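You operate a simulated robot arm through the tools that you are given. There is no shell and no other tool. Be economical: measure what you need, move in short steps, check, and stop when the job is done.

You are at the controls of a simulated two-armed robot. One attempt, no reset.

TASK
Put the 3.0 mm shim from the top of the long bench on the top of the long box and the 6.0 mm shim on the large plate there. Open the fifth cart drawer from the top, take the yellow spring and put it in the inside of drawer f20, then shut the drawer. Take the round block and leave it on the silver small plate on the top of the long bench. Take the socket wrench from the top of the tool cart and put it on the yellow mat. Pull the fourth cart drawer from the top open. The order is free. Set down upright: yellow spring.

The check looks at the end state, three seconds after you hand in, the way a careful person would. Anything else that was tipped, shoved, dropped, spilled or broken makes it a failure.

THE ROBOT
Two 7-joint arms with fingered hands on one trunk, on a base that drives. Base frame: it is fixed to the floor where the robot stands at the start and does not move with it; the origin is under the middle of the robot, x ahead of it, y to its left, z up; the surface under the hand at the start is at about z = 0.883. Lengths are in m, angles in degrees, forces in N, time in s.
The left shoulder is at the start at [0.04, 0.146, 1.255], the right one opposite. With the tool pointing down near the work surface each hand reaches from about 0.28 to 0.72 m from the robot's upright axis, wherever it stands, measured 20 degrees to its own side. Places, roughly: fifth cart drawer [0.5, -2.5, 0.5]; fourth cart drawer [0.5, -2.5, 0.6]; inside of drawer F20 [0.5, -2.5, 0.5]; large plate [1, 0, 1]; round block (6x6x5 cm) [0.6, -1.9, 0.9]; shim [0.75, -0.25, 1]; small plate (9x8x2 cm) [0.9, -1.9, 0.9]; socket wrench [0.5, -2.5, 1]; top of the long box [4.6, -0.9, 0.6]; yellow mat (18x33 cm) [4.34, -2.76, 0.96]; yellow spring (3x3x6 cm) [1.3, -1.4, 0.9]. Payload 4 kg a hand.
The TCP of each hand is the grasp point between the finger pads, 0.026 m short of the fingertips. In the tool frame z runs along the fingers and y along their closing line. Largest opening 0.148 m; the body of the gripper starts 0.073 m behind the TCP. The gripper is a hand of 3 fingers: y runs from the thumb to the fingers, the wrist lies at [0, 0, -0.224] in the tool frame.
Orientation is told as [roll, pitch, yaw] about the base's x, y, z axes, in that order, counted from this pose: with the fingers straight down and closing along the base's y, the tool's x points along the base's -x, its y along +y and its z along -z.

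THE INTERFACE
- The arms move only by the tool jog_arm. It takes "left_motion", "right_motion" or both (then of equal length, played together; a hand with none holds still); each is a list of rows, each an object of numbers (a shift or turn left out is 0): "dx", "dy", "dz": the shift along the tool's x, y, z in m; "wx", "wy", "wz": the turn, a rotation vector about the tool's x, y, z in degrees. In form: [{"dx": .., "dy": .., "dz": .., "wx": .., "wy": .., "wz": ..}, ...]. A call has 1 to 20 rows; each row shifts and turns the commanded pose from where the row before left it, along the tool's axes as they then stand. Each row takes 0.2 s and may step no farther than 0.05 m and 8.6 degrees from the row before; otherwise, the whole call is refused. Where a pose cannot be reached the arm comes as near as it can. A force on the tool above 40 N (or 10 N above the force at the start of the call, whichever is more), or a blocked arm, ends the call early, and 0.2 s more pass. In this call time passes only in rows, and 0.2 s behind the last. The reply holds the time, the measured pose of the TCP, the force on the tool along the base axes, the opening and the grip force, in the units named above and with some noise, with the torque about the TCP (base axes, N m) and any sound that the robot's microphone picked up, and new pictures: "views" is both (left out), scene, wrist or none (wrist: the cameras of the hands that moved).
- Cameras (640 x 400 px; columns grow to the right, rows downward): "scene" is now at [0.0966, -0.0044, 1.472]; the picture's right is [-0.15, -0.99, 0.00], its down [-0.67, 0.10, -0.73] and it looks along [0.72, -0.11, -0.68] (base axes); focal length 292 px, centre (320, 200). "left" rides on the left gripper at [-0.068, -0.039, -0.09] in its tool frame; the picture's right is [0.50, -0.87, 0.00], its down [0.66, 0.38, -0.65] and it looks along [0.57, 0.33, 0.76] (tool axes); focal length 222 px, centre (320, 200). "right" rides on the right gripper at [0.068, -0.039, -0.09] in its tool frame; the picture's right is [0.50, 0.87, 0.00], its down [-0.66, 0.38, -0.65] and it looks along [-0.57, 0.33, 0.76] (tool axes); focal length 222 px, centre (320, 200). There is no depth. A picture from a camera that has moved, and an enlarged one, comes with that camera's place and axes in the base frame and with its lens. The place of the scene camera against the robot may be out by one fixed shift of up to 0.012 m in any direction.
- raise_lower(by): slides the trunk up (or, below 0, down) by that many m; the arms and the scene camera ride with it, the base frame stays. It gives what a move gives, with no picture.
- roll_base(legs): drives the robot by 1 to 6 legs, each [ahead, left, turn to the left] in m, m and degrees, along the robot's own axes; the way and the turn of a leg run together, so that a leg with both is an arc; at most 1.5 m and 180 degrees a leg. The arms and the cameras ride along, it lands a little off, and it stops where it bumps. It gives what a move gives, and a new picture of the scene camera.
- set_fingers(finger1, finger2, thumb_bend, hand): sets how far each is bent, from 0 (flat) to 100 (curled in); at 30 the hand is open as for a grip, at 70 the pads meet at the TCP. One left out holds its place. A second passes; each finger stops where it meets its share of the squeeze, and holds until it gets a number again. It is the only way to open and close the hand. It gives what a move gives, with no picture; readings hold the bend of each and the force on the fingers (four entries, about 0 where the hand has none), thumb and palm.
- head_to(pan, tilt): turns the head with the scene camera to pan (to the left, within 86 degrees either way) and tilt (down, from -29 to 69), counted from straight ahead of the robot. It gives what a move gives, and a new picture of the scene camera.
- close_up(camera, box): a new picture of the part [left, top, right, bottom] of that camera's present view, enlarged. It takes no simulated time.
- finish_job(): hands the job in; it is judged then, once.

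Work in short steps. Places have to be worked out from the pictures, the camera data and where the tool is seen: move nearer, look again, correct. Check each grasp and each placing, and mend what went wrong. You have 196 turns and 260 pictures in all, those below and enlarged ones among them. Open the grippers and draw the arms clear of the work before you hand the job in, unless the task says otherwise.

The tools are called after ">>>" as name(argument=value, ...) on one line, values as JSON. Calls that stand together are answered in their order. jog_arm: Moves the arms, as the interface text tells. Its arguments: {"type":"object","properties":{"left_motion":{"type":"array"},"right_motion":{"type":"array"},"views":{"type":"string","enum":["both","scene","wrist","none"]}},"required":[]} The other tools are called the same way: raise_lower (by) slides the trunk up or down; set_fingers (finger1, finger2, thumb_bend, hand) moves the fingers one by one; roll_base (legs) drives the base; head_to (pan, tilt) turns the head that bears the scene camera; close_up (camera, box) takes an enlarged picture of a part of a camera's view; finish_job () hands the job in.

At the start:

```text
t: 0.0
left_ee_pos: [0.5279, 0.0946, 1.1353]
left_orientation: [0.0, 0.0, 0.0]
left_ft_force: [-0.6, 0.1, 1.1]
left_torque: [0.01, 0.02, 0.01]
left_finger_gap: 0.1478
left_grip_force: 0.0
left_shape: jaw
left_bend: [30.0, 30.0, 30.0]
left_finger forces: [0.1, 0.0, 0.0, 0.0, 0.0, 0.1]
right_ee_pos: [0.3925, -0.3424, 1.1061]
right_orientation: [0.0, 0.1, -0.1]
right_ft_force: [0.1, -0.7, 0.1]
right_torque: [0.01, -0.03, 0.01]
right_finger_gap: 0.148
right_grip_force: 0.2
right_shape: jaw
right_bend: [30.0, 30.0, 30.0]
right_finger forces: [0.0, 0.1, 0.0, 0.0, 0.0, 0.0]
trunk travel left (down, up): [-0.425, 0.081]
robot x, y, heading: [-0.0011, -0.0029, -0.2]
head pan, tilt: [-8.6, 43.0]
```

scene: 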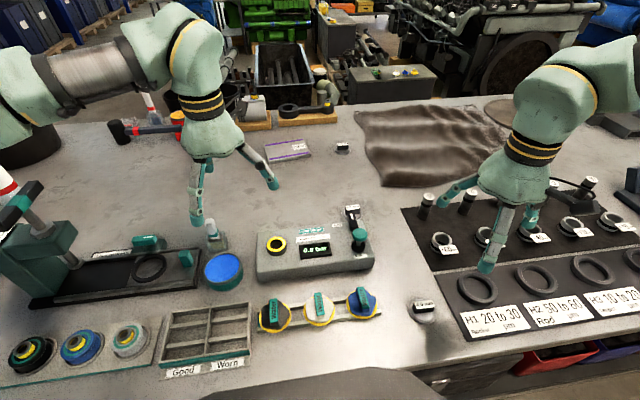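
right: 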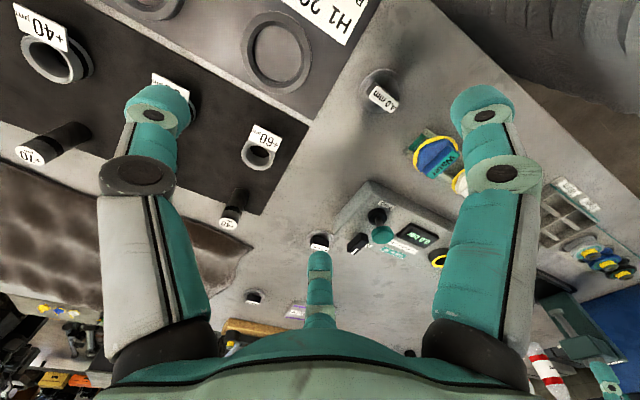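
left: 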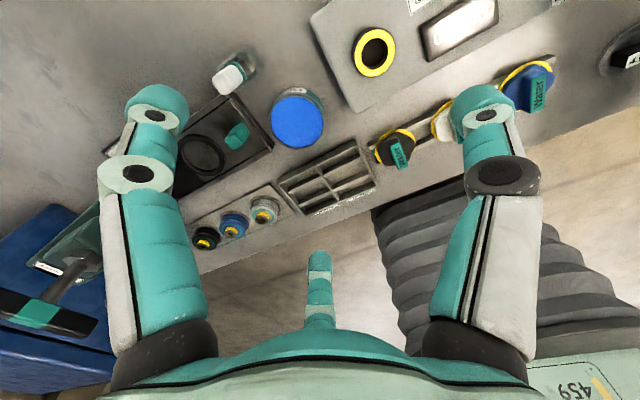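

The scene shows a bench with several small labelled discs; I enlarge the regions to read the labels.

>>> close_up(camera="scene", box=[230, 120, 440, 250])

>>> close_up(camera="scene", box=[380, 170, 640, 340])

>>> close_up(camera="scene", box=[220, 220, 460, 380])

```text
3.05 times, centred on (335, 185) of scene
camera zoom: at [0.0966, -0.0044, 1.472], right [-0.15, -0.99, 0.0], down [-0.67, 0.1, -0.73], along [0.72, -0.11, -0.68], focal length 892 px, centre (274, 246)
```

zoom: 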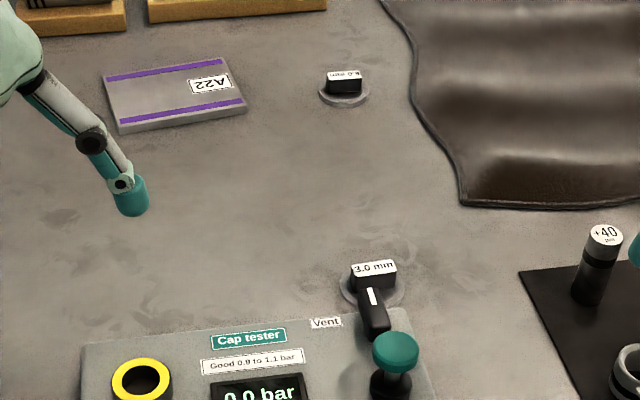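

```text
2.35 times, centred on (510, 255) of scene
camera zoom: at [0.0966, -0.0044, 1.472], right [-0.15, -0.99, 0.0], down [-0.67, 0.1, -0.73], along [0.72, -0.11, -0.68], focal length 688 px, centre (-127, 71)
```

zoom: 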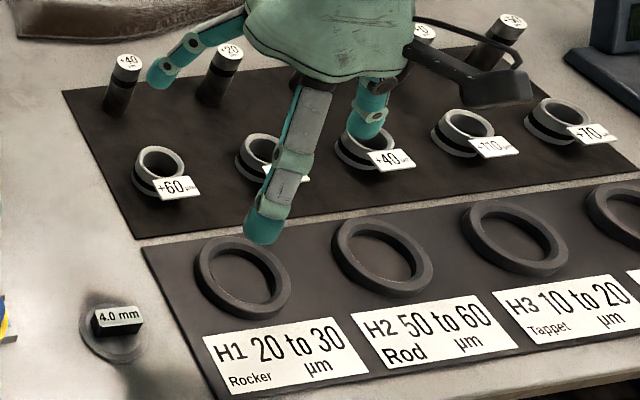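

```text
2.50 times, centred on (340, 300) of scene
camera zoom: at [0.0966, -0.0044, 1.472], right [-0.15, -0.99, 0.0], down [-0.67, 0.1, -0.73], along [0.72, -0.11, -0.68], focal length 731 px, centre (270, -50)
```

zoom: 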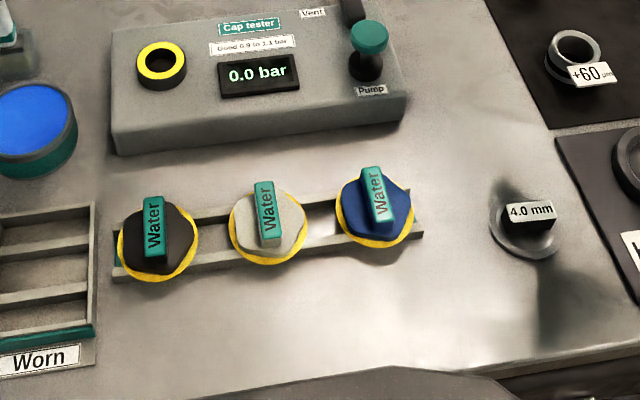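

One is 3.0 mm (behind the cap tester), one near 4.0 mm. I enlarge the far one, and look farther around.

>>> close_up(camera="scene", box=[322, 132, 362, 158])

>>> close_up(camera="scene", box=[330, 190, 390, 228])

>>> head_to(pan=-60, tilt=25)

```text
15.38 times, centred on (342, 145) of scene
camera zoom: at [0.0966, -0.0044, 1.472], right [-0.15, -0.99, 0.0], down [-0.67, 0.1, -0.73], along [0.72, -0.11, -0.68], focal length 4501 px, centre (-18, 1046)
```

zoom: 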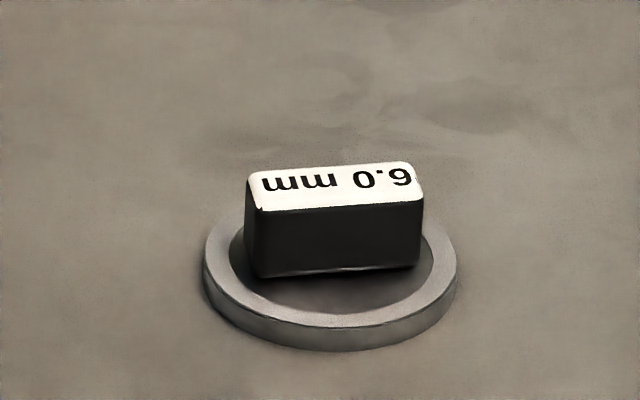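

```text
10.53 times, centred on (360, 209) of scene
camera zoom: at [0.0966, -0.0044, 1.472], right [-0.15, -0.99, 0.0], down [-0.67, 0.1, -0.73], along [0.72, -0.11, -0.68], focal length 3079 px, centre (-101, 105)
```

zoom: 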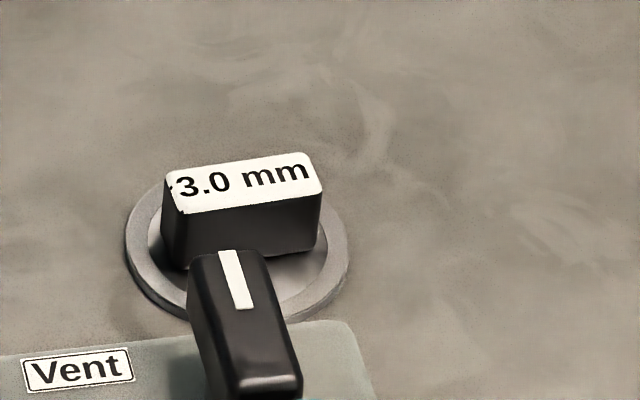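

```text
t: 1.2
left_ee_pos: [0.5285, 0.0955, 1.1355]
left_orientation: [0.0, 0.0, 0.0]
left_ft_force: [0.7, -0.7, 0.5]
left_torque: [0.02, 0.0, -0.01]
left_finger_gap: 0.1481
left_grip_force: 0.0
left_shape: jaw
left_bend: [30.0, 30.0, 30.0]
left_finger forces: [0.1, 0.1, 0.0, 0.0, 0.0, 0.0]
right_ee_pos: [0.3923, -0.3434, 1.1067]
right_orientation: [0.0, -0.1, 0.0]
right_ft_force: [1.5, 0.1, -0.2]
right_torque: [0.0, 0.01, 0.02]
right_finger_gap: 0.1477
right_grip_force: 0.1
right_shape: jaw
right_bend: [30.0, 30.0, 30.0]
right_finger forces: [0.1, 0.0, 0.0, 0.1, 0.0, 0.1]
trunk travel left (down, up): [-0.425, 0.081]
robot x, y, heading: [0.0047, -0.0001, -0.0]
head pan, tilt: [-60.0, 25.0]
camera scene: at [0.0608, -0.0717, 1.4996], right [-0.87, -0.5, 0.0], down [-0.21, 0.37, -0.91], along [0.45, -0.78, -0.42], focal length 292 px, centre (320, 200)
```

scene: 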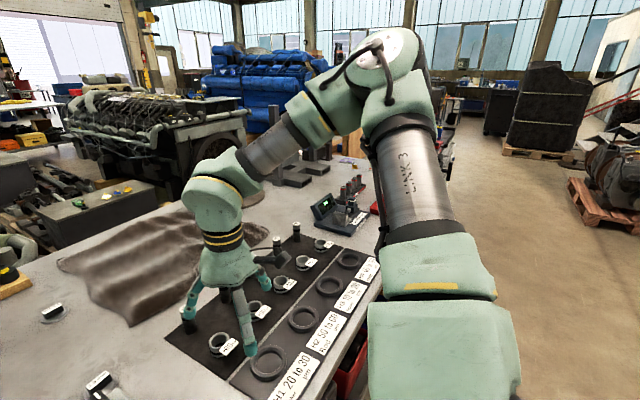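

The far one is 6.0 mm, upside down. I look farther to the right and left to learn the layout.

>>> head_to(pan=-86, tilt=20)

>>> head_to(pan=60, tilt=20)

>>> head_to(pan=-15, tilt=12)

>>> head_to(pan=0, tilt=69)

```text
t: 2.1
left_ee_pos: [0.5295, 0.0948, 1.1353]
left_orientation: [0.0, 0.0, 0.1]
left_ft_force: [-0.8, -0.7, -0.2]
left_torque: [0.03, -0.01, 0.01]
left_finger_gap: 0.148
left_grip_force: 0.0
left_shape: jaw
left_bend: [30.0, 30.0, 30.0]
left_finger forces: [0.0, 0.0, 0.1, 0.1, 0.0, 0.0]
right_ee_pos: [0.3921, -0.3435, 1.1055]
right_orientation: [0.0, -0.1, -0.1]
right_ft_force: [0.1, -0.8, 0.1]
right_torque: [0.02, -0.02, 0.0]
right_finger_gap: 0.1478
right_grip_force: 0.2
right_shape: jaw
right_bend: [30.0, 30.0, 30.0]
right_finger forces: [0.0, 0.0, 0.0, 0.0, 0.0, 0.0]
trunk travel left (down, up): [-0.425, 0.081]
robot x, y, heading: [-0.0008, 0.0006, 0.2]
head pan, tilt: [-85.9, 20.0]
camera scene: at [0.0213, -0.0848, 1.5077], right [-1.0, -0.07, 0.0], down [-0.02, 0.34, -0.94], along [0.07, -0.94, -0.34], focal length 292 px, centre (320, 200)
```

scene: 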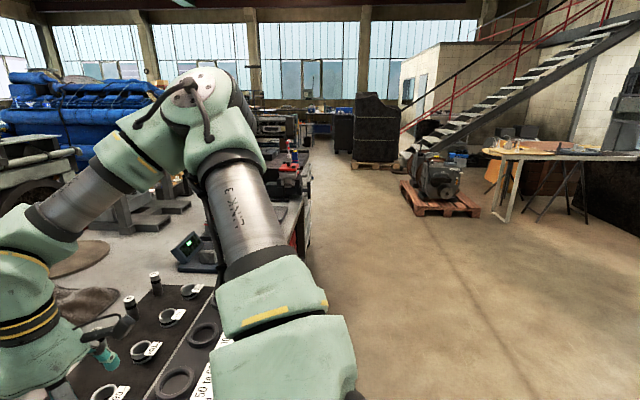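

```text
t: 4.4
left_ee_pos: [0.5285, 0.0945, 1.136]
left_orientation: [-0.1, 0.0, 0.0]
left_ft_force: [0.0, -0.6, 0.5]
left_torque: [-0.02, 0.01, -0.02]
left_finger_gap: 0.1478
left_grip_force: 0.1
left_shape: jaw
left_bend: [30.0, 30.0, 30.0]
left_finger forces: [0.1, 0.1, 0.0, 0.0, 0.0, 0.0]
right_ee_pos: [0.3922, -0.3432, 1.1069]
right_orientation: [0.1, 0.0, 0.0]
right_ft_force: [0.1, -0.8, -0.4]
right_torque: [0.01, -0.01, 0.02]
right_finger_gap: 0.1478
right_grip_force: 0.0
right_shape: jaw
right_bend: [30.0, 30.0, 30.0]
right_finger forces: [0.0, 0.0, 0.0, 0.0, 0.0, 0.0]
trunk travel left (down, up): [-0.425, 0.081]
robot x, y, heading: [-0.0018, 0.0006, 0.1]
head pan, tilt: [60.0, 20.0]
camera scene: at [0.0612, 0.0886, 1.5077], right [0.87, -0.5, 0.0], down [-0.17, -0.3, -0.94], along [0.47, 0.81, -0.34], focal length 292 px, centre (320, 200)
```

scene: 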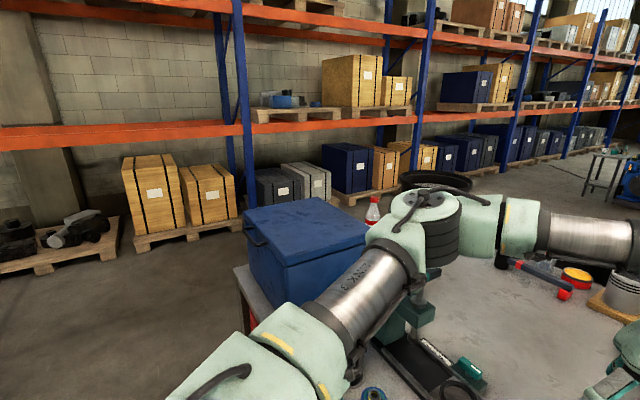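

```text
t: 5.9
left_ee_pos: [0.5283, 0.0957, 1.1354]
left_orientation: [0.0, -0.1, 0.0]
left_ft_force: [0.6, 0.2, -0.3]
left_torque: [-0.03, 0.0, 0.01]
left_finger_gap: 0.1478
left_grip_force: 0.0
left_shape: jaw
left_bend: [30.0, 30.0, 30.0]
left_finger forces: [0.0, 0.0, 0.0, 0.0, 0.1, 0.0]
right_ee_pos: [0.3922, -0.3434, 1.1064]
right_orientation: [0.0, 0.0, 0.0]
right_ft_force: [1.2, 0.7, -0.1]
right_torque: [0.03, 0.0, -0.01]
right_finger_gap: 0.1479
right_grip_force: 0.1
right_shape: jaw
right_bend: [30.0, 30.0, 30.0]
right_finger forces: [0.0, 0.1, 0.0, 0.1, 0.0, 0.0]
trunk travel left (down, up): [-0.425, 0.081]
robot x, y, heading: [-0.0038, 0.0006, 0.2]
head pan, tilt: [-15.0, 12.0]
camera scene: at [0.1047, -0.016, 1.5207], right [-0.26, -0.97, 0.0], down [-0.2, 0.05, -0.98], along [0.94, -0.25, -0.21], focal length 292 px, centre (320, 200)
```

scene: 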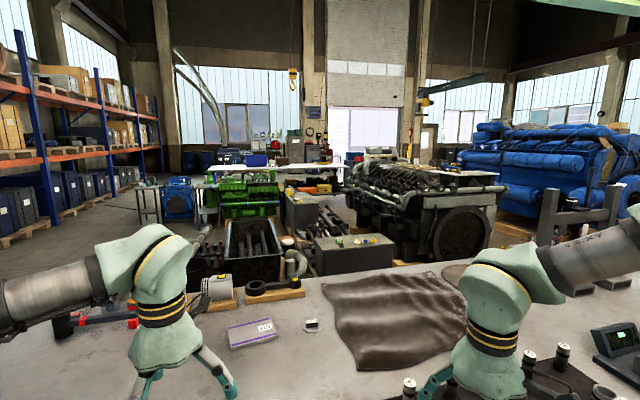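

```text
t: 7.1
left_ee_pos: [0.5282, 0.0951, 1.136]
left_orientation: [0.0, 0.0, 0.0]
left_ft_force: [0.5, -0.2, -0.7]
left_torque: [0.01, 0.01, 0.0]
left_finger_gap: 0.1477
left_grip_force: 0.0
left_shape: jaw
left_bend: [30.0, 30.0, 30.0]
left_finger forces: [0.1, 0.1, 0.1, 0.1, 0.1, 0.1]
right_ee_pos: [0.3915, -0.3431, 1.1078]
right_orientation: [0.0, 0.0, 0.0]
right_ft_force: [-0.2, 0.3, 0.1]
right_torque: [-0.02, -0.01, -0.02]
right_finger_gap: 0.1477
right_grip_force: 0.1
right_shape: jaw
right_bend: [30.0, 30.0, 30.0]
right_finger forces: [0.0, 0.0, 0.0, 0.1, 0.0, 0.0]
trunk travel left (down, up): [-0.425, 0.081]
robot x, y, heading: [0.0008, 0.0021, 0.1]
head pan, tilt: [0.0, 68.8]
camera scene: at [0.0706, 0.008, 1.4402], right [0.0, -1.0, 0.0], down [-0.93, 0.0, -0.36], along [0.36, 0.0, -0.93], focal length 292 px, centre (320, 200)
```

scene: 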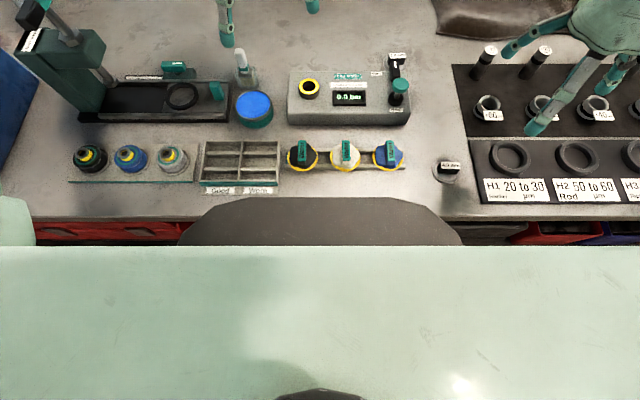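

The layout is clear: I'll take the 3.0 mm shim (est. [0.644, -0.178], handle along y) with the right hand first. I move the right hand above it, left hand a bit aside, and point the head there.

>>> jog_arm(right_motion=[{"dx": -0.04, "dy": 0.02}, {"dx": -0.04, "dy": 0.03}, {"dx": -0.04, "dy": 0.03}, {"dx": -0.04, "dy": 0.03}, {"dx": -0.04, "dy": 0.03}, {"dx": -0.03, "dy": 0.025}], left_motion=[{"dy": 0.03}, {"dy": 0.03}, {"dy": 0.03}, {"dx": 0.03}, {"dx": 0.03}, {"dx": 0.03}], views="none")

>>> head_to(pan=-15, tilt=45)

>>> close_up(camera="right", box=[120, 40, 520, 290])

```text
t: 8.5
left_ee_pos: [0.4358, 0.1858, 1.1368]
left_orientation: [0.0, -0.1, 0.0]
left_ft_force: [-0.5, 0.4, -0.4]
left_torque: [0.0, 0.02, 0.02]
left_finger_gap: 0.148
left_grip_force: 0.0
left_shape: jaw
left_bend: [30.0, 30.0, 30.0]
left_finger forces: [0.0, 0.0, 0.0, 0.1, 0.0, 0.1]
right_ee_pos: [0.5593, -0.2245, 1.114]
right_orientation: [0.1, -0.1, -0.1]
right_ft_force: [-0.3, 0.4, 0.7]
right_torque: [0.03, -0.02, -0.02]
right_finger_gap: 0.1478
right_grip_force: 0.1
right_shape: jaw
right_bend: [30.0, 30.0, 30.0]
right_finger forces: [0.0, 0.1, 0.0, 0.1, 0.1, 0.0]
right hand out of reach, approached as far as the arm can: row 5, 6
trunk travel left (down, up): [-0.425, 0.081]
robot x, y, heading: [0.001, 0.0012, 0.0]
head pan, tilt: [0.0, 68.8]
```

```text
t: 9.4
left_ee_pos: [0.4384, 0.1854, 1.1363]
left_orientation: [0.0, 0.1, 0.1]
left_ft_force: [-0.2, 0.8, -0.6]
left_torque: [-0.02, 0.03, -0.02]
left_finger_gap: 0.148
left_grip_force: 0.1
left_shape: jaw
left_bend: [30.0, 30.0, 30.0]
left_finger forces: [0.1, 0.1, 0.0, 0.0, 0.0, 0.1]
right_ee_pos: [0.5601, -0.2265, 1.1128]
right_orientation: [0.1, 0.1, 0.0]
right_ft_force: [-0.6, -0.1, 0.3]
right_torque: [0.01, 0.03, 0.0]
right_finger_gap: 0.1479
right_grip_force: 0.0
right_shape: jaw
right_bend: [30.0, 30.0, 30.0]
right_finger forces: [0.0, 0.0, 0.0, 0.0, 0.0, 0.0]
trunk travel left (down, up): [-0.425, 0.081]
robot x, y, heading: [0.0031, 0.0016, 0.1]
head pan, tilt: [-15.0, 45.0]
camera scene: at [0.0936, -0.0129, 1.4689], right [-0.26, -0.97, 0.0], down [-0.68, 0.18, -0.71], along [0.68, -0.18, -0.71], focal length 292 px, centre (320, 200)
```

scene: 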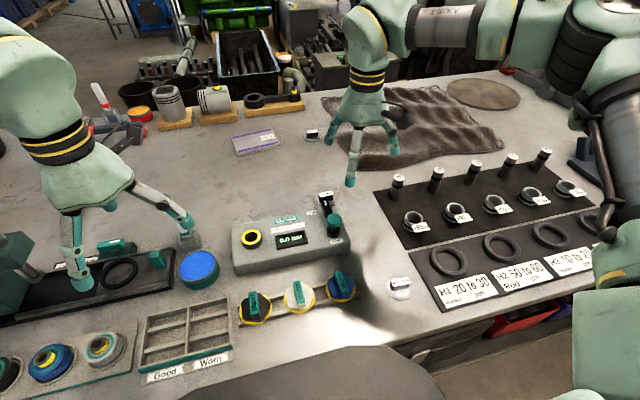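

```text
1.60 times, centred on (320, 165) of right
camera zoom: at [0.492, -0.2658, 1.2029], right [-0.5, 0.87, 0.0], down [0.66, 0.38, 0.65], along [0.57, 0.33, -0.76], focal length 355 px, centre (320, 256)
```

zoom: 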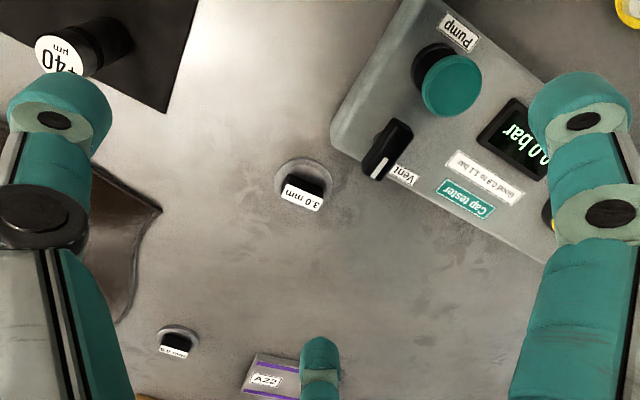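

The shim is at about [0.650, -0.193] from the wrist camera. I turn the right hand to yaw -90 (thumb toward the robot), lowering at the same time for reach.

>>> jog_arm(right_motion=[{"dz": 0.01, "dx": 0.01, "wz": 8.2}, {"dz": 0.01, "wz": 8.2}, {"dz": 0.01, "wz": 8.2}, {"dz": 0.01, "wz": 8.2}, {"dz": 0.01, "wz": 8.2}, {"dz": 0.01, "wz": 8.2}, {"dz": 0.01, "wz": 8.2}, {"dz": 0.01, "wz": 8.2}, {"dz": 0.01, "wz": 8.2}, {"dz": 0.01, "wz": 8.2}, {"wz": 8.0}], views="scene")

>>> set_fingers(hand="right", finger1=48, finger2=48, thumb_bend=48)

```text
t: 11.8
left_ee_pos: [0.4386, 0.1851, 1.136]
left_orientation: [0.0, 0.0, 0.0]
left_ft_force: [-0.3, -0.8, 1.0]
left_torque: [-0.01, 0.0, -0.01]
left_finger_gap: 0.1478
left_grip_force: 0.1
left_shape: jaw
left_bend: [30.0, 30.0, 30.0]
left_finger forces: [0.0, 0.0, 0.1, 0.0, 0.0, 0.0]
right_ee_pos: [0.5918, -0.2795, 1.1448]
right_orientation: [-0.2, 0.1, -86.0]
right_ft_force: [1.0, -0.1, -0.3]
right_torque: [0.0, 0.02, 0.0]
right_finger_gap: 0.1483
right_grip_force: 0.1
right_shape: jaw
right_bend: [30.0, 30.0, 30.0]
right_finger forces: [0.0, 0.0, 0.0, 0.0, 0.0, 0.1]
right hand out of reach, approached as far as the arm can: row 6, 7, 8, 9, 10, 11
trunk travel left (down, up): [-0.425, 0.081]
robot x, y, heading: [-0.0008, 0.0017, -0.3]
head pan, tilt: [-15.0, 45.0]
camera scene: at [0.0933, -0.0132, 1.469], right [-0.26, -0.97, 0.0], down [-0.68, 0.18, -0.71], along [0.68, -0.18, -0.71], focal length 292 px, centre (320, 200)
```

scene: 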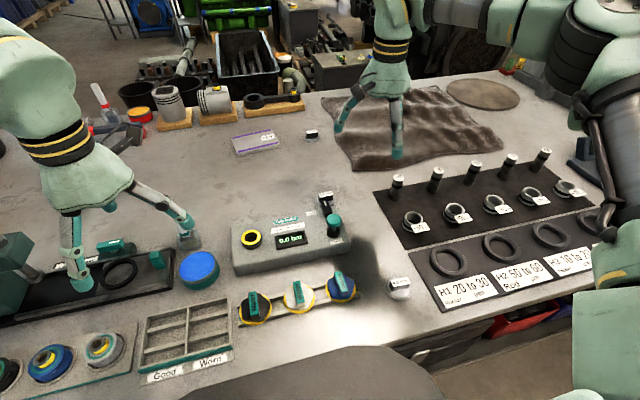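

```text
t: 12.8
left_ee_pos: [0.4389, 0.1853, 1.136]
left_orientation: [-0.1, 0.0, 0.0]
left_ft_force: [-0.4, 0.0, -1.0]
left_torque: [0.0, 0.04, 0.0]
left_finger_gap: 0.148
left_grip_force: 0.0
left_shape: jaw
left_bend: [30.0, 30.0, 30.0]
left_finger forces: [0.0, 0.1, 0.1, 0.0, 0.1, 0.0]
right_ee_pos: [0.593, -0.2785, 1.1441]
right_orientation: [0.0, 0.1, -85.8]
right_ft_force: [1.4, 0.2, 0.1]
right_torque: [0.01, -0.03, 0.01]
right_finger_gap: 0.0695
right_grip_force: 0.0
right_shape: fingers
right_bend: [48.0, 48.0, 48.0]
right_finger forces: [0.0, 0.0, 0.0, 0.0, 0.0, 0.0]
trunk travel left (down, up): [-0.425, 0.081]
robot x, y, heading: [0.0001, -0.0013, 0.2]
head pan, tilt: [-15.0, 45.0]
```

The yaw is reached but the arm is at its reach limit when high. I descend with the shift to see whether reach improves.

>>> jog_arm(right_motion=[{"dz": 0.03, "dy": -0.02}, {"dz": 0.03, "dy": -0.02}, {"dz": 0.03}, {"dz": 0.03}, {"dz": 0.02, "dx": 0.02}, {"dx": 0.02}, {"dx": 0.02}], views="scene")

```text
t: 14.4
left_ee_pos: [0.438, 0.1843, 1.136]
left_orientation: [0.0, 0.0, 0.0]
left_ft_force: [0.4, 0.5, 0.0]
left_torque: [0.04, 0.01, 0.02]
left_finger_gap: 0.1482
left_grip_force: 0.2
left_shape: jaw
left_bend: [30.0, 30.0, 30.0]
left_finger forces: [0.1, 0.0, 0.0, 0.0, 0.0, 0.0]
right_ee_pos: [0.5943, -0.2828, 1.1395]
right_orientation: [-0.3, 0.0, -85.8]
right_ft_force: [0.8, 0.2, 0.1]
right_torque: [-0.01, 0.02, -0.02]
right_finger_gap: 0.0693
right_grip_force: 0.1
right_shape: fingers
right_bend: [48.0, 48.0, 48.0]
right_finger forces: [0.1, 0.1, 0.0, 0.0, 0.0, 0.2]
right hand out of reach, approached as far as the arm can: row 1, 2, 3, 4, 5, 6, 7
trunk travel left (down, up): [-0.425, 0.081]
robot x, y, heading: [0.0026, -0.0001, -0.1]
head pan, tilt: [-15.0, 45.0]
camera scene: at [0.0931, -0.0131, 1.469], right [-0.26, -0.97, 0.0], down [-0.68, 0.18, -0.71], along [0.68, -0.18, -0.71], focal length 292 px, centre (320, 200)
```

scene: 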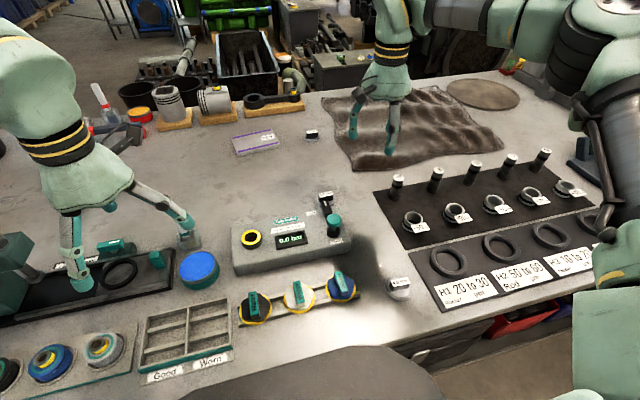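

Yaw -86 is a joint limit. Since the three fingers are 120° symmetric, yaw +30 gives the same contact geometry; I rotate there and back off slightly.

>>> jog_arm(right_motion=[{"dy": -0.03, "wz": -8.3}, {"dy": -0.03, "wz": -8.3}, {"wz": -8.3}, {"wz": -8.3}, {"wz": -8.3}, {"wz": -8.3}, {"wz": -8.3}, {"wz": -8.3}, {"wz": -8.3}, {"wz": -8.3}, {"wz": -8.3}, {"wz": -8.3}, {"wz": -8.3}, {"wz": -8.3}], views="none")

```text
t: 17.4
left_ee_pos: [0.438, 0.186, 1.1348]
left_orientation: [0.0, 0.0, 0.1]
left_ft_force: [0.6, 0.1, 0.4]
left_torque: [0.02, 0.03, -0.04]
left_finger_gap: 0.1479
left_grip_force: 0.2
left_shape: jaw
left_bend: [30.0, 30.0, 30.0]
left_finger forces: [0.0, 0.1, 0.1, 0.1, 0.0, 0.0]
right_ee_pos: [0.5335, -0.2914, 1.1388]
right_orientation: [0.2, 0.2, 30.5]
right_ft_force: [0.7, 0.8, 0.1]
right_torque: [-0.02, -0.01, 0.0]
right_finger_gap: 0.0694
right_grip_force: 0.0
right_shape: fingers
right_bend: [48.0, 48.0, 48.0]
right_finger forces: [0.0, 0.0, 0.0, 0.1, 0.0, 0.1]
trunk travel left (down, up): [-0.425, 0.081]
robot x, y, heading: [0.0004, -0.0035, 0.1]
head pan, tilt: [-15.0, 45.0]
```

Now descend toward z ≈ 1.0 and shift toward the shim.

>>> jog_arm(right_motion=[{"dz": 0.035}, {"dz": 0.035}, {"dz": 0.035}, {"dz": 0.03, "dx": -0.03, "dy": 0.005}, {"dx": -0.03, "dy": 0.005}, {"dx": -0.03, "dy": 0.005}, {"dx": -0.03, "dy": 0.005}, {"dx": -0.03, "dy": 0.006}], views="both")

```text
t: 19.2
left_ee_pos: [0.438, 0.1871, 1.1353]
left_orientation: [0.1, -0.1, 0.0]
left_ft_force: [0.4, -0.6, -0.1]
left_torque: [-0.02, -0.04, 0.02]
left_finger_gap: 0.1481
left_grip_force: 0.2
left_shape: jaw
left_bend: [30.0, 30.0, 30.0]
left_finger forces: [0.0, 0.0, 0.0, 0.0, 0.0, 0.2]
right_ee_pos: [0.5581, -0.2514, 1.0493]
right_orientation: [0.2, 0.1, 30.3]
right_ft_force: [0.4, 0.7, 0.9]
right_torque: [0.01, 0.04, -0.02]
right_finger_gap: 0.069
right_grip_force: 0.0
right_shape: fingers
right_bend: [48.0, 48.0, 48.0]
right_finger forces: [0.0, 0.0, 0.0, 0.0, 0.1, 0.0]
right hand out of reach, approached as far as the arm can: row 4, 5, 6, 7, 8
trunk travel left (down, up): [-0.425, 0.081]
robot x, y, heading: [0.0001, 0.0032, -0.0]
head pan, tilt: [-15.0, 45.0]
camera scene: at [0.0927, -0.0127, 1.4691], right [-0.26, -0.97, 0.0], down [-0.68, 0.18, -0.71], along [0.68, -0.18, -0.71], focal length 292 px, centre (320, 200)
camera right: at [0.5192, -0.3193, 1.1389], right [-0.87, 0.49, 0.0], down [0.38, 0.66, 0.65], along [0.32, 0.57, -0.76], focal length 222 px, centre (320, 200)
```

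scene: 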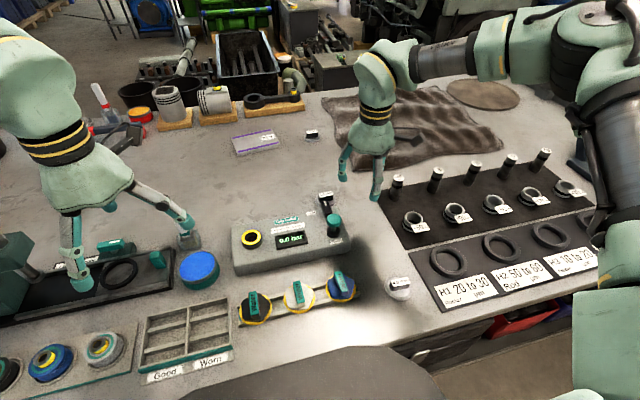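
right: 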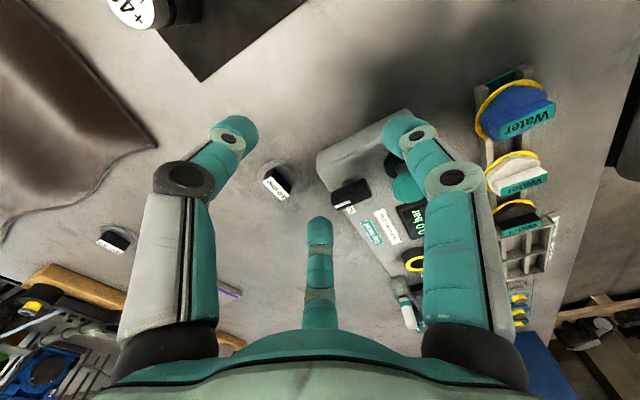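

Lateral motion is limited at this height; going straight down first should free reach (no object below at [0.558,-0.251] but bare bench). I descend to z≈0.96 and then try lateral.

>>> jog_arm(right_motion=[{"dz": 0.03}, {"dz": 0.03}, {"dz": 0.02}], views="none")

>>> jog_arm(right_motion=[{"dx": -0.02, "dy": 0.003}, {"dx": -0.02, "dy": 0.003}, {"dx": -0.02, "dy": 0.003}], views="scene")

```text
t: 20.0
left_ee_pos: [0.4388, 0.1851, 1.1372]
left_orientation: [0.0, 0.1, 0.0]
left_ft_force: [1.0, -1.0, 0.1]
left_torque: [-0.02, -0.05, -0.01]
left_finger_gap: 0.1481
left_grip_force: 0.1
left_shape: jaw
left_bend: [30.0, 30.0, 30.0]
left_finger forces: [0.1, 0.0, 0.0, 0.0, 0.1, 0.0]
right_ee_pos: [0.5317, -0.2656, 0.9847]
right_orientation: [0.2, 0.2, 30.3]
right_ft_force: [0.5, 0.0, 0.3]
right_torque: [0.02, 0.03, -0.03]
right_finger_gap: 0.0692
right_grip_force: 0.0
right_shape: fingers
right_bend: [48.0, 48.0, 48.0]
right_finger forces: [0.0, 0.0, 0.1, 0.0, 0.1, 0.0]
right hand out of reach, approached as far as the arm can: row 1, 2, 3
trunk travel left (down, up): [-0.425, 0.081]
robot x, y, heading: [-0.0017, 0.001, -0.1]
head pan, tilt: [-15.0, 45.0]
```

```text
t: 20.8
left_ee_pos: [0.4389, 0.1851, 1.1355]
left_orientation: [0.0, 0.1, 0.1]
left_ft_force: [-0.4, -0.8, 0.3]
left_torque: [0.01, -0.01, 0.02]
left_finger_gap: 0.1479
left_grip_force: 0.0
left_shape: jaw
left_bend: [30.0, 30.0, 30.0]
left_finger forces: [0.0, 0.1, 0.0, 0.0, 0.0, 0.0]
right_ee_pos: [0.5411, -0.2584, 1.0067]
right_orientation: [0.2, 0.1, 30.3]
right_ft_force: [-0.9, 0.4, 0.9]
right_torque: [0.01, 0.04, -0.05]
right_finger_gap: 0.0692
right_grip_force: 0.0
right_shape: fingers
right_bend: [48.0, 48.0, 48.0]
right_finger forces: [0.1, 0.0, 0.0, 0.1, 0.0, 0.0]
right hand out of reach, approached as far as the arm can: row 1, 2, 3
trunk travel left (down, up): [-0.425, 0.081]
robot x, y, heading: [0.0021, -0.0006, -0.1]
head pan, tilt: [-15.0, 45.0]
camera scene: at [0.0932, -0.013, 1.469], right [-0.26, -0.97, 0.0], down [-0.68, 0.18, -0.71], along [0.68, -0.18, -0.71], focal length 292 px, centre (320, 200)
```

scene: 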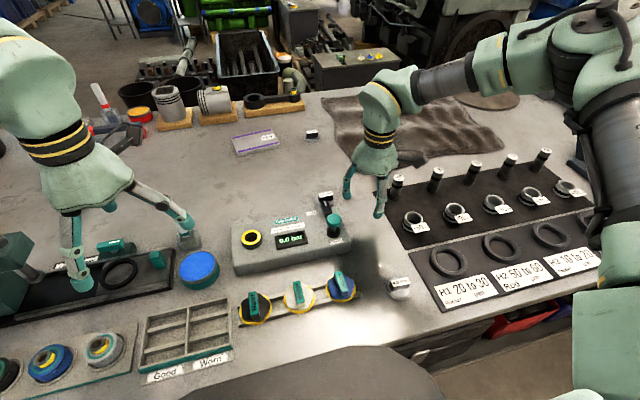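

Reach seems larger when the hand is high relative to the trunk. I test: raise the hand to z≈1.2 and push outward.

>>> jog_arm(right_motion=[{"dz": -0.04, "dx": 0.01}, {"dz": -0.04}, {"dz": -0.04}, {"dz": -0.04}, {"dz": -0.04}, {"dz": -0.03}, {"dx": -0.03, "dy": 0.005}, {"dx": -0.03, "dy": 0.005}, {"dx": -0.03, "dy": 0.005}, {"dx": -0.03, "dy": 0.005}], views="scene")

```text
t: 23.0
left_ee_pos: [0.4392, 0.1856, 1.1357]
left_orientation: [0.0, 0.1, 0.0]
left_ft_force: [0.1, -0.5, 0.2]
left_torque: [-0.03, -0.01, 0.0]
left_finger_gap: 0.1478
left_grip_force: 0.0
left_shape: jaw
left_bend: [30.0, 30.0, 30.0]
left_finger forces: [0.0, 0.0, 0.0, 0.0, 0.0, 0.0]
right_ee_pos: [0.5576, -0.2441, 1.2359]
right_orientation: [0.3, 0.2, 30.1]
right_ft_force: [0.6, -0.3, 0.6]
right_torque: [0.01, -0.01, 0.03]
right_finger_gap: 0.0689
right_grip_force: 0.0
right_shape: fingers
right_bend: [48.0, 48.0, 48.0]
right_finger forces: [0.0, 0.1, 0.0, 0.0, 0.0, 0.1]
right hand out of reach, approached as far as the arm can: row 8, 9, 10
trunk travel left (down, up): [-0.425, 0.081]
robot x, y, heading: [-0.0008, -0.0008, -0.1]
head pan, tilt: [-15.0, 45.0]
camera scene: at [0.0944, -0.0129, 1.4689], right [-0.26, -0.97, 0.0], down [-0.68, 0.18, -0.71], along [0.68, -0.18, -0.71], focal length 292 px, centre (320, 200)
```

scene: 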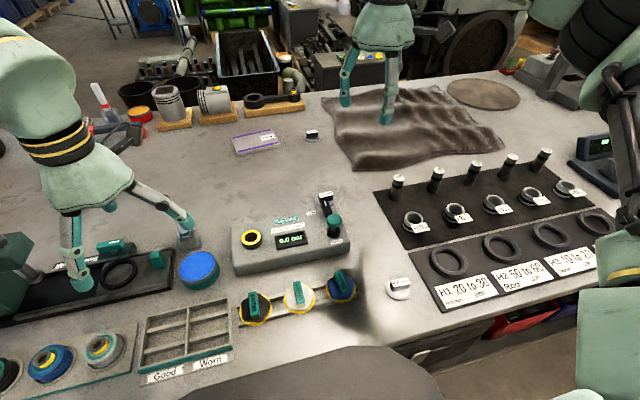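

Reach ends near x≈0.56 regardless, so the robot should be nearer. I try driving 0.08 m ahead (hands are high).

>>> roll_base(legs=[[0.08, 0, 0]])

```text
t: 24.1
left_ee_pos: [0.511, 0.1856, 1.138]
left_orientation: [0.0, -0.4, 0.1]
left_ft_force: [-0.2, -0.4, 0.7]
left_torque: [0.02, -0.01, -0.01]
left_finger_gap: 0.1477
left_grip_force: 0.1
left_shape: jaw
left_bend: [30.0, 30.0, 30.0]
left_finger forces: [0.0, 0.0, 0.0, 0.1, 0.0, 0.1]
right_ee_pos: [0.628, -0.2439, 1.241]
right_orientation: [-0.1, -0.2, 30.3]
right_ft_force: [-0.6, 0.5, -0.5]
right_torque: [-0.03, -0.06, 0.0]
right_finger_gap: 0.0689
right_grip_force: 0.1
right_shape: fingers
right_bend: [48.0, 48.0, 48.0]
right_finger forces: [0.1, 0.1, 0.0, 0.1, 0.0, 0.1]
trunk travel left (down, up): [-0.425, 0.081]
robot x, y, heading: [0.0798, -0.0014, 0.3]
head pan, tilt: [-15.0, 45.0]
camera scene: at [0.1637, -0.0131, 1.4696], right [-0.26, -0.97, 0.0], down [-0.68, 0.18, -0.71], along [0.69, -0.18, -0.7], focal length 292 px, centre (320, 200)
```

scene: 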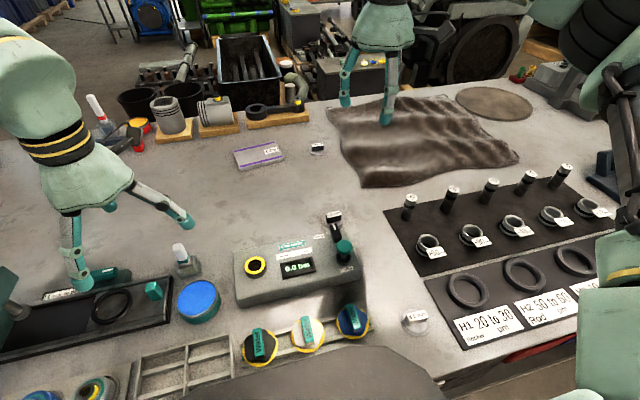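

No bump. I drive 0.09 m more ahead so the hand can work straight down.

>>> roll_base(legs=[[0.09, 0, 0]])

```text
t: 24.7
left_ee_pos: [0.5099, 0.1865, 1.1388]
left_orientation: [0.0, -0.2, 0.1]
left_ft_force: [-0.5, 0.6, 0.4]
left_torque: [-0.03, 0.01, 0.04]
left_finger_gap: 0.1476
left_grip_force: 0.0
left_shape: jaw
left_bend: [30.0, 30.0, 30.0]
left_finger forces: [0.0, 0.0, 0.0, 0.0, 0.1, 0.1]
right_ee_pos: [0.6294, -0.2438, 1.2405]
right_orientation: [0.2, -0.1, 30.2]
right_ft_force: [0.4, 0.1, 0.1]
right_torque: [0.0, -0.03, -0.02]
right_finger_gap: 0.0688
right_grip_force: 0.2
right_shape: fingers
right_bend: [48.0, 48.0, 48.0]
right_finger forces: [0.0, 0.1, 0.0, 0.0, 0.0, 0.0]
trunk travel left (down, up): [-0.425, 0.081]
robot x, y, heading: [0.0782, 0.001, -0.0]
head pan, tilt: [-15.0, 45.0]
stopped in leg 1: the robot was blocked; the commanded pose is now the measured one
camera scene: at [0.1647, -0.013, 1.4696], right [-0.26, -0.97, 0.0], down [-0.68, 0.18, -0.71], along [0.69, -0.18, -0.7], focal length 292 px, centre (320, 200)
```

scene: 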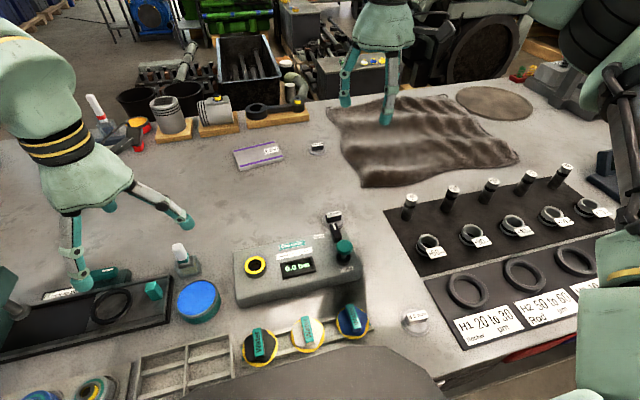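

It is now against the bench. I check the torso clearance with the head down before deciding on lowering the trunk.

>>> head_to(pan=-10, tilt=69)

```text
t: 25.6
left_ee_pos: [0.5103, 0.185, 1.1375]
left_orientation: [0.0, -0.3, 0.1]
left_ft_force: [0.0, -0.4, -0.9]
left_torque: [0.0, 0.0, 0.02]
left_finger_gap: 0.148
left_grip_force: 0.0
left_shape: jaw
left_bend: [30.0, 30.0, 30.0]
left_finger forces: [0.0, 0.0, 0.0, 0.1, 0.0, 0.0]
right_ee_pos: [0.6292, -0.2441, 1.2387]
right_orientation: [0.1, -0.3, 30.1]
right_ft_force: [-0.2, -0.1, 0.2]
right_torque: [0.03, 0.02, -0.04]
right_finger_gap: 0.0689
right_grip_force: 0.1
right_shape: fingers
right_bend: [48.0, 48.0, 48.0]
right_finger forces: [0.0, 0.1, 0.0, 0.0, 0.1, 0.0]
trunk travel left (down, up): [-0.425, 0.081]
robot x, y, heading: [0.0811, -0.0027, 0.1]
head pan, tilt: [-10.0, 68.8]
camera scene: at [0.1409, -0.0017, 1.4406], right [-0.17, -0.98, 0.0], down [-0.92, 0.16, -0.37], along [0.36, -0.06, -0.93], focal length 292 px, centre (320, 200)
```

scene: 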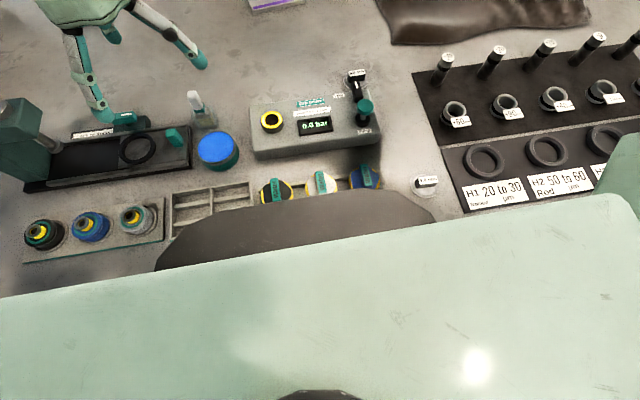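

The dark piece is the trunk's bellows column, which stays off the bench. I back up 2 cm, raise the left hand, and will lower the trunk by 0.2.

>>> roll_base(legs=[[-0.015, 0, 0]])

>>> jog_arm(left_motion=[{"dz": -0.04}, {"dz": -0.04}, {"dz": -0.04}, {"dz": -0.04}, {"dz": -0.03}], views="none")

>>> raise_lower(by=-0.16)

```text
t: 26.4
left_ee_pos: [0.5045, 0.1868, 1.1342]
left_orientation: [0.0, 0.1, 0.1]
left_ft_force: [-0.4, 1.0, 0.3]
left_torque: [-0.03, 0.01, 0.01]
left_finger_gap: 0.1479
left_grip_force: 0.0
left_shape: jaw
left_bend: [30.0, 30.0, 30.0]
left_finger forces: [0.0, 0.1, 0.0, 0.0, 0.0, 0.0]
right_ee_pos: [0.6235, -0.2444, 1.2355]
right_orientation: [0.3, 0.3, 30.1]
right_ft_force: [0.1, 0.3, -0.7]
right_torque: [0.0, 0.02, 0.0]
right_finger_gap: 0.0689
right_grip_force: 0.1
right_shape: fingers
right_bend: [48.0, 48.0, 48.0]
right_finger forces: [0.0, 0.0, 0.0, 0.1, 0.0, 0.0]
trunk travel left (down, up): [-0.425, 0.081]
robot x, y, heading: [0.0647, -0.0008, -0.1]
head pan, tilt: [-10.0, 68.8]
camera scene: at [0.1373, -0.0016, 1.4399], right [-0.17, -0.98, 0.0], down [-0.92, 0.16, -0.36], along [0.35, -0.06, -0.93], focal length 292 px, centre (320, 200)
```

scene: 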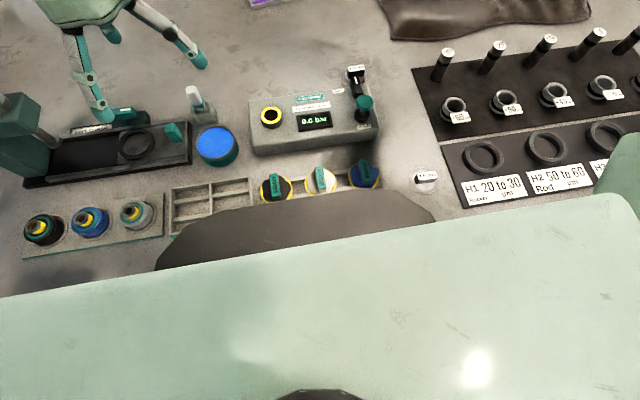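

```text
t: 27.6
left_ee_pos: [0.5007, 0.1844, 1.3264]
left_orientation: [0.0, 0.1, 0.1]
left_ft_force: [0.7, -0.7, 0.4]
left_torque: [0.02, 0.01, -0.01]
left_finger_gap: 0.148
left_grip_force: 0.0
left_shape: jaw
left_bend: [30.0, 30.0, 30.0]
left_finger forces: [0.1, 0.0, 0.0, 0.0, 0.0, 0.0]
right_ee_pos: [0.6202, -0.2435, 1.2369]
right_orientation: [0.3, 0.1, 30.3]
right_ft_force: [-0.1, 1.0, -0.5]
right_torque: [0.03, 0.0, 0.03]
right_finger_gap: 0.0689
right_grip_force: 0.0
right_shape: fingers
right_bend: [48.0, 48.0, 48.0]
right_finger forces: [0.2, 0.1, 0.1, 0.0, 0.0, 0.1]
trunk travel left (down, up): [-0.425, 0.081]
robot x, y, heading: [0.0649, -0.0002, -0.0]
head pan, tilt: [-10.0, 68.8]
```

```text
t: 29.4
left_ee_pos: [0.5008, 0.1862, 1.1658]
left_orientation: [0.0, 0.1, 0.1]
left_ft_force: [0.2, -0.3, 0.2]
left_torque: [0.0, -0.01, -0.03]
left_finger_gap: 0.148
left_grip_force: 0.0
left_shape: jaw
left_bend: [30.0, 30.0, 30.0]
left_finger forces: [0.0, 0.0, 0.0, 0.0, 0.0, 0.1]
right_ee_pos: [0.6198, -0.2443, 1.0767]
right_orientation: [0.3, 0.1, 30.2]
right_ft_force: [0.1, 0.5, -0.4]
right_torque: [0.01, 0.01, 0.02]
right_finger_gap: 0.0688
right_grip_force: 0.1
right_shape: fingers
right_bend: [48.0, 48.0, 48.0]
right_finger forces: [0.0, 0.0, 0.1, 0.1, 0.1, 0.0]
trunk travel left (down, up): [-0.265, 0.241]
robot x, y, heading: [0.0626, 0.0002, -0.0]
head pan, tilt: [-10.0, 68.8]
```

The trunk lowered without contact. Now I go down to z≈0.99 and shift over the shim.

>>> jog_arm(right_motion=[{"dz": 0.03}, {"dz": 0.03}, {"dz": 0.025, "dx": -0.017, "dy": 0.01}, {"dx": -0.017, "dy": 0.01}, {"dx": -0.017, "dy": 0.009}], views="both")

```text
t: 30.6
left_ee_pos: [0.5021, 0.1855, 1.1661]
left_orientation: [-0.1, 0.1, 0.1]
left_ft_force: [1.2, 0.7, 0.6]
left_torque: [-0.04, 0.0, -0.02]
left_finger_gap: 0.1478
left_grip_force: 0.1
left_shape: jaw
left_bend: [30.0, 30.0, 30.0]
left_finger forces: [0.1, 0.0, 0.1, 0.0, 0.0, 0.0]
right_ee_pos: [0.6197, -0.2157, 0.9934]
right_orientation: [0.2, 0.0, 30.2]
right_ft_force: [0.2, -0.5, -0.1]
right_torque: [0.0, -0.02, 0.0]
right_finger_gap: 0.0686
right_grip_force: 0.0
right_shape: fingers
right_bend: [48.0, 48.0, 48.0]
right_finger forces: [0.0, 0.0, 0.0, 0.0, 0.0, 0.0]
right hand out of reach, approached as far as the arm can: row 4, 5
trunk travel left (down, up): [-0.265, 0.241]
robot x, y, heading: [0.0621, 0.0005, 0.0]
head pan, tilt: [-10.0, 68.8]
camera scene: at [0.1335, -0.0015, 1.2802], right [-0.17, -0.98, 0.0], down [-0.92, 0.16, -0.36], along [0.36, -0.06, -0.93], focal length 292 px, centre (320, 200)
camera right: at [0.5798, -0.285, 1.0822], right [-0.87, 0.5, 0.0], down [0.38, 0.65, 0.66], along [0.32, 0.57, -0.76], focal length 222 px, centre (320, 200)
```

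scene: 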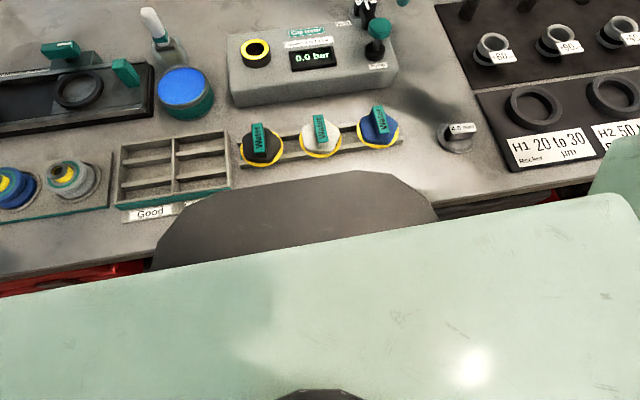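
right: 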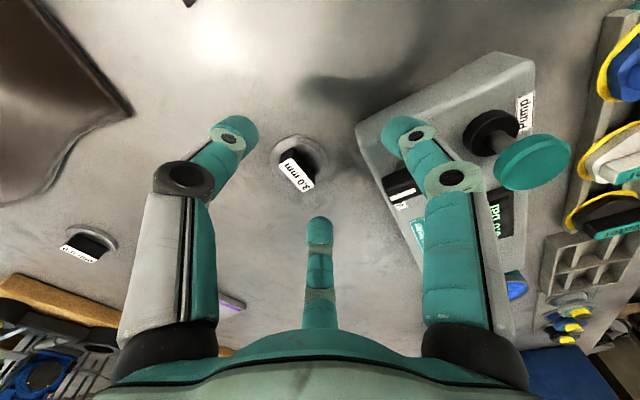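

The shim is at [0.652,-0.197]; I'm 0.038 short along -tool x. A 10° tilt (wy -10) covers that.

>>> jog_arm(right_motion=[{"wy": -4, "dx": -0.012}, {"wy": -4, "dx": -0.013}, {"wy": -4, "dx": -0.012}], views="wrist")

```text
t: 31.4
left_ee_pos: [0.5017, 0.1853, 1.166]
left_orientation: [0.0, 0.1, 0.1]
left_ft_force: [0.3, 0.5, 0.4]
left_torque: [0.0, -0.04, 0.02]
left_finger_gap: 0.148
left_grip_force: 0.1
left_shape: jaw
left_bend: [30.0, 30.0, 30.0]
left_finger forces: [0.1, 0.1, 0.0, 0.0, 0.0, 0.1]
right_ee_pos: [0.6519, -0.1986, 0.9943]
right_orientation: [0.2, -11.9, 30.2]
right_ft_force: [-0.6, -0.5, -0.1]
right_torque: [0.0, 0.0, 0.02]
right_finger_gap: 0.0689
right_grip_force: 0.0
right_shape: fingers
right_bend: [48.0, 48.0, 48.0]
right_finger forces: [0.0, 0.0, 0.1, 0.1, 0.0, 0.1]
trunk travel left (down, up): [-0.265, 0.241]
robot x, y, heading: [0.0665, 0.0005, 0.3]
head pan, tilt: [-10.0, 68.8]
camera right: at [0.597, -0.2754, 1.0686], right [-0.86, 0.5, -0.1], down [0.25, 0.58, 0.78], along [0.45, 0.64, -0.62], focal length 222 px, centre (320, 200)
```

right: 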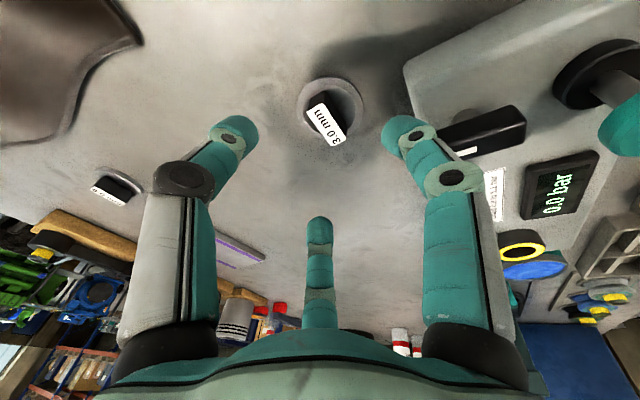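

Centred over the shim. I descend vertically to z≈0.94 and look again.

>>> jog_arm(right_motion=[{"dz": 0.0264, "dx": 0.0056}, {"dz": 0.0264, "dx": 0.0056}], views="wrist")

```text
t: 32.0
left_ee_pos: [0.5026, 0.1848, 1.1658]
left_orientation: [0.0, 0.0, 0.1]
left_ft_force: [-0.1, -0.6, 0.2]
left_torque: [-0.01, -0.03, 0.02]
left_finger_gap: 0.148
left_grip_force: 0.1
left_shape: jaw
left_bend: [30.0, 30.0, 30.0]
left_finger forces: [0.0, 0.2, 0.0, 0.0, 0.1, 0.0]
right_ee_pos: [0.653, -0.1976, 0.9407]
right_orientation: [0.2, -12.0, 30.1]
right_ft_force: [4.8, 0.5, 2.9]
right_torque: [0.01, 0.08, 0.01]
right_finger_gap: 0.0647
right_grip_force: 2.4
right_shape: fingers
right_bend: [50.0, 48.0, 48.0]
right_finger forces: [4.1, 0.1, 0.0, 0.0, 0.1, 0.0]
trunk travel left (down, up): [-0.265, 0.241]
robot x, y, heading: [0.0633, -0.0052, 0.1]
head pan, tilt: [-10.0, 68.8]
camera right: at [0.5984, -0.2754, 1.0151], right [-0.86, 0.5, -0.1], down [0.25, 0.58, 0.78], along [0.45, 0.64, -0.62], focal length 222 px, centre (320, 200)
```

right: 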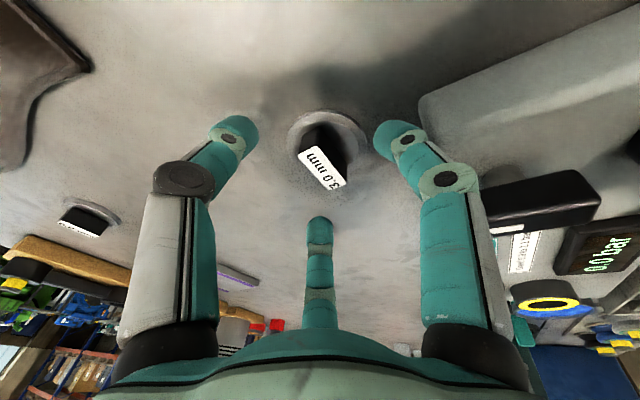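

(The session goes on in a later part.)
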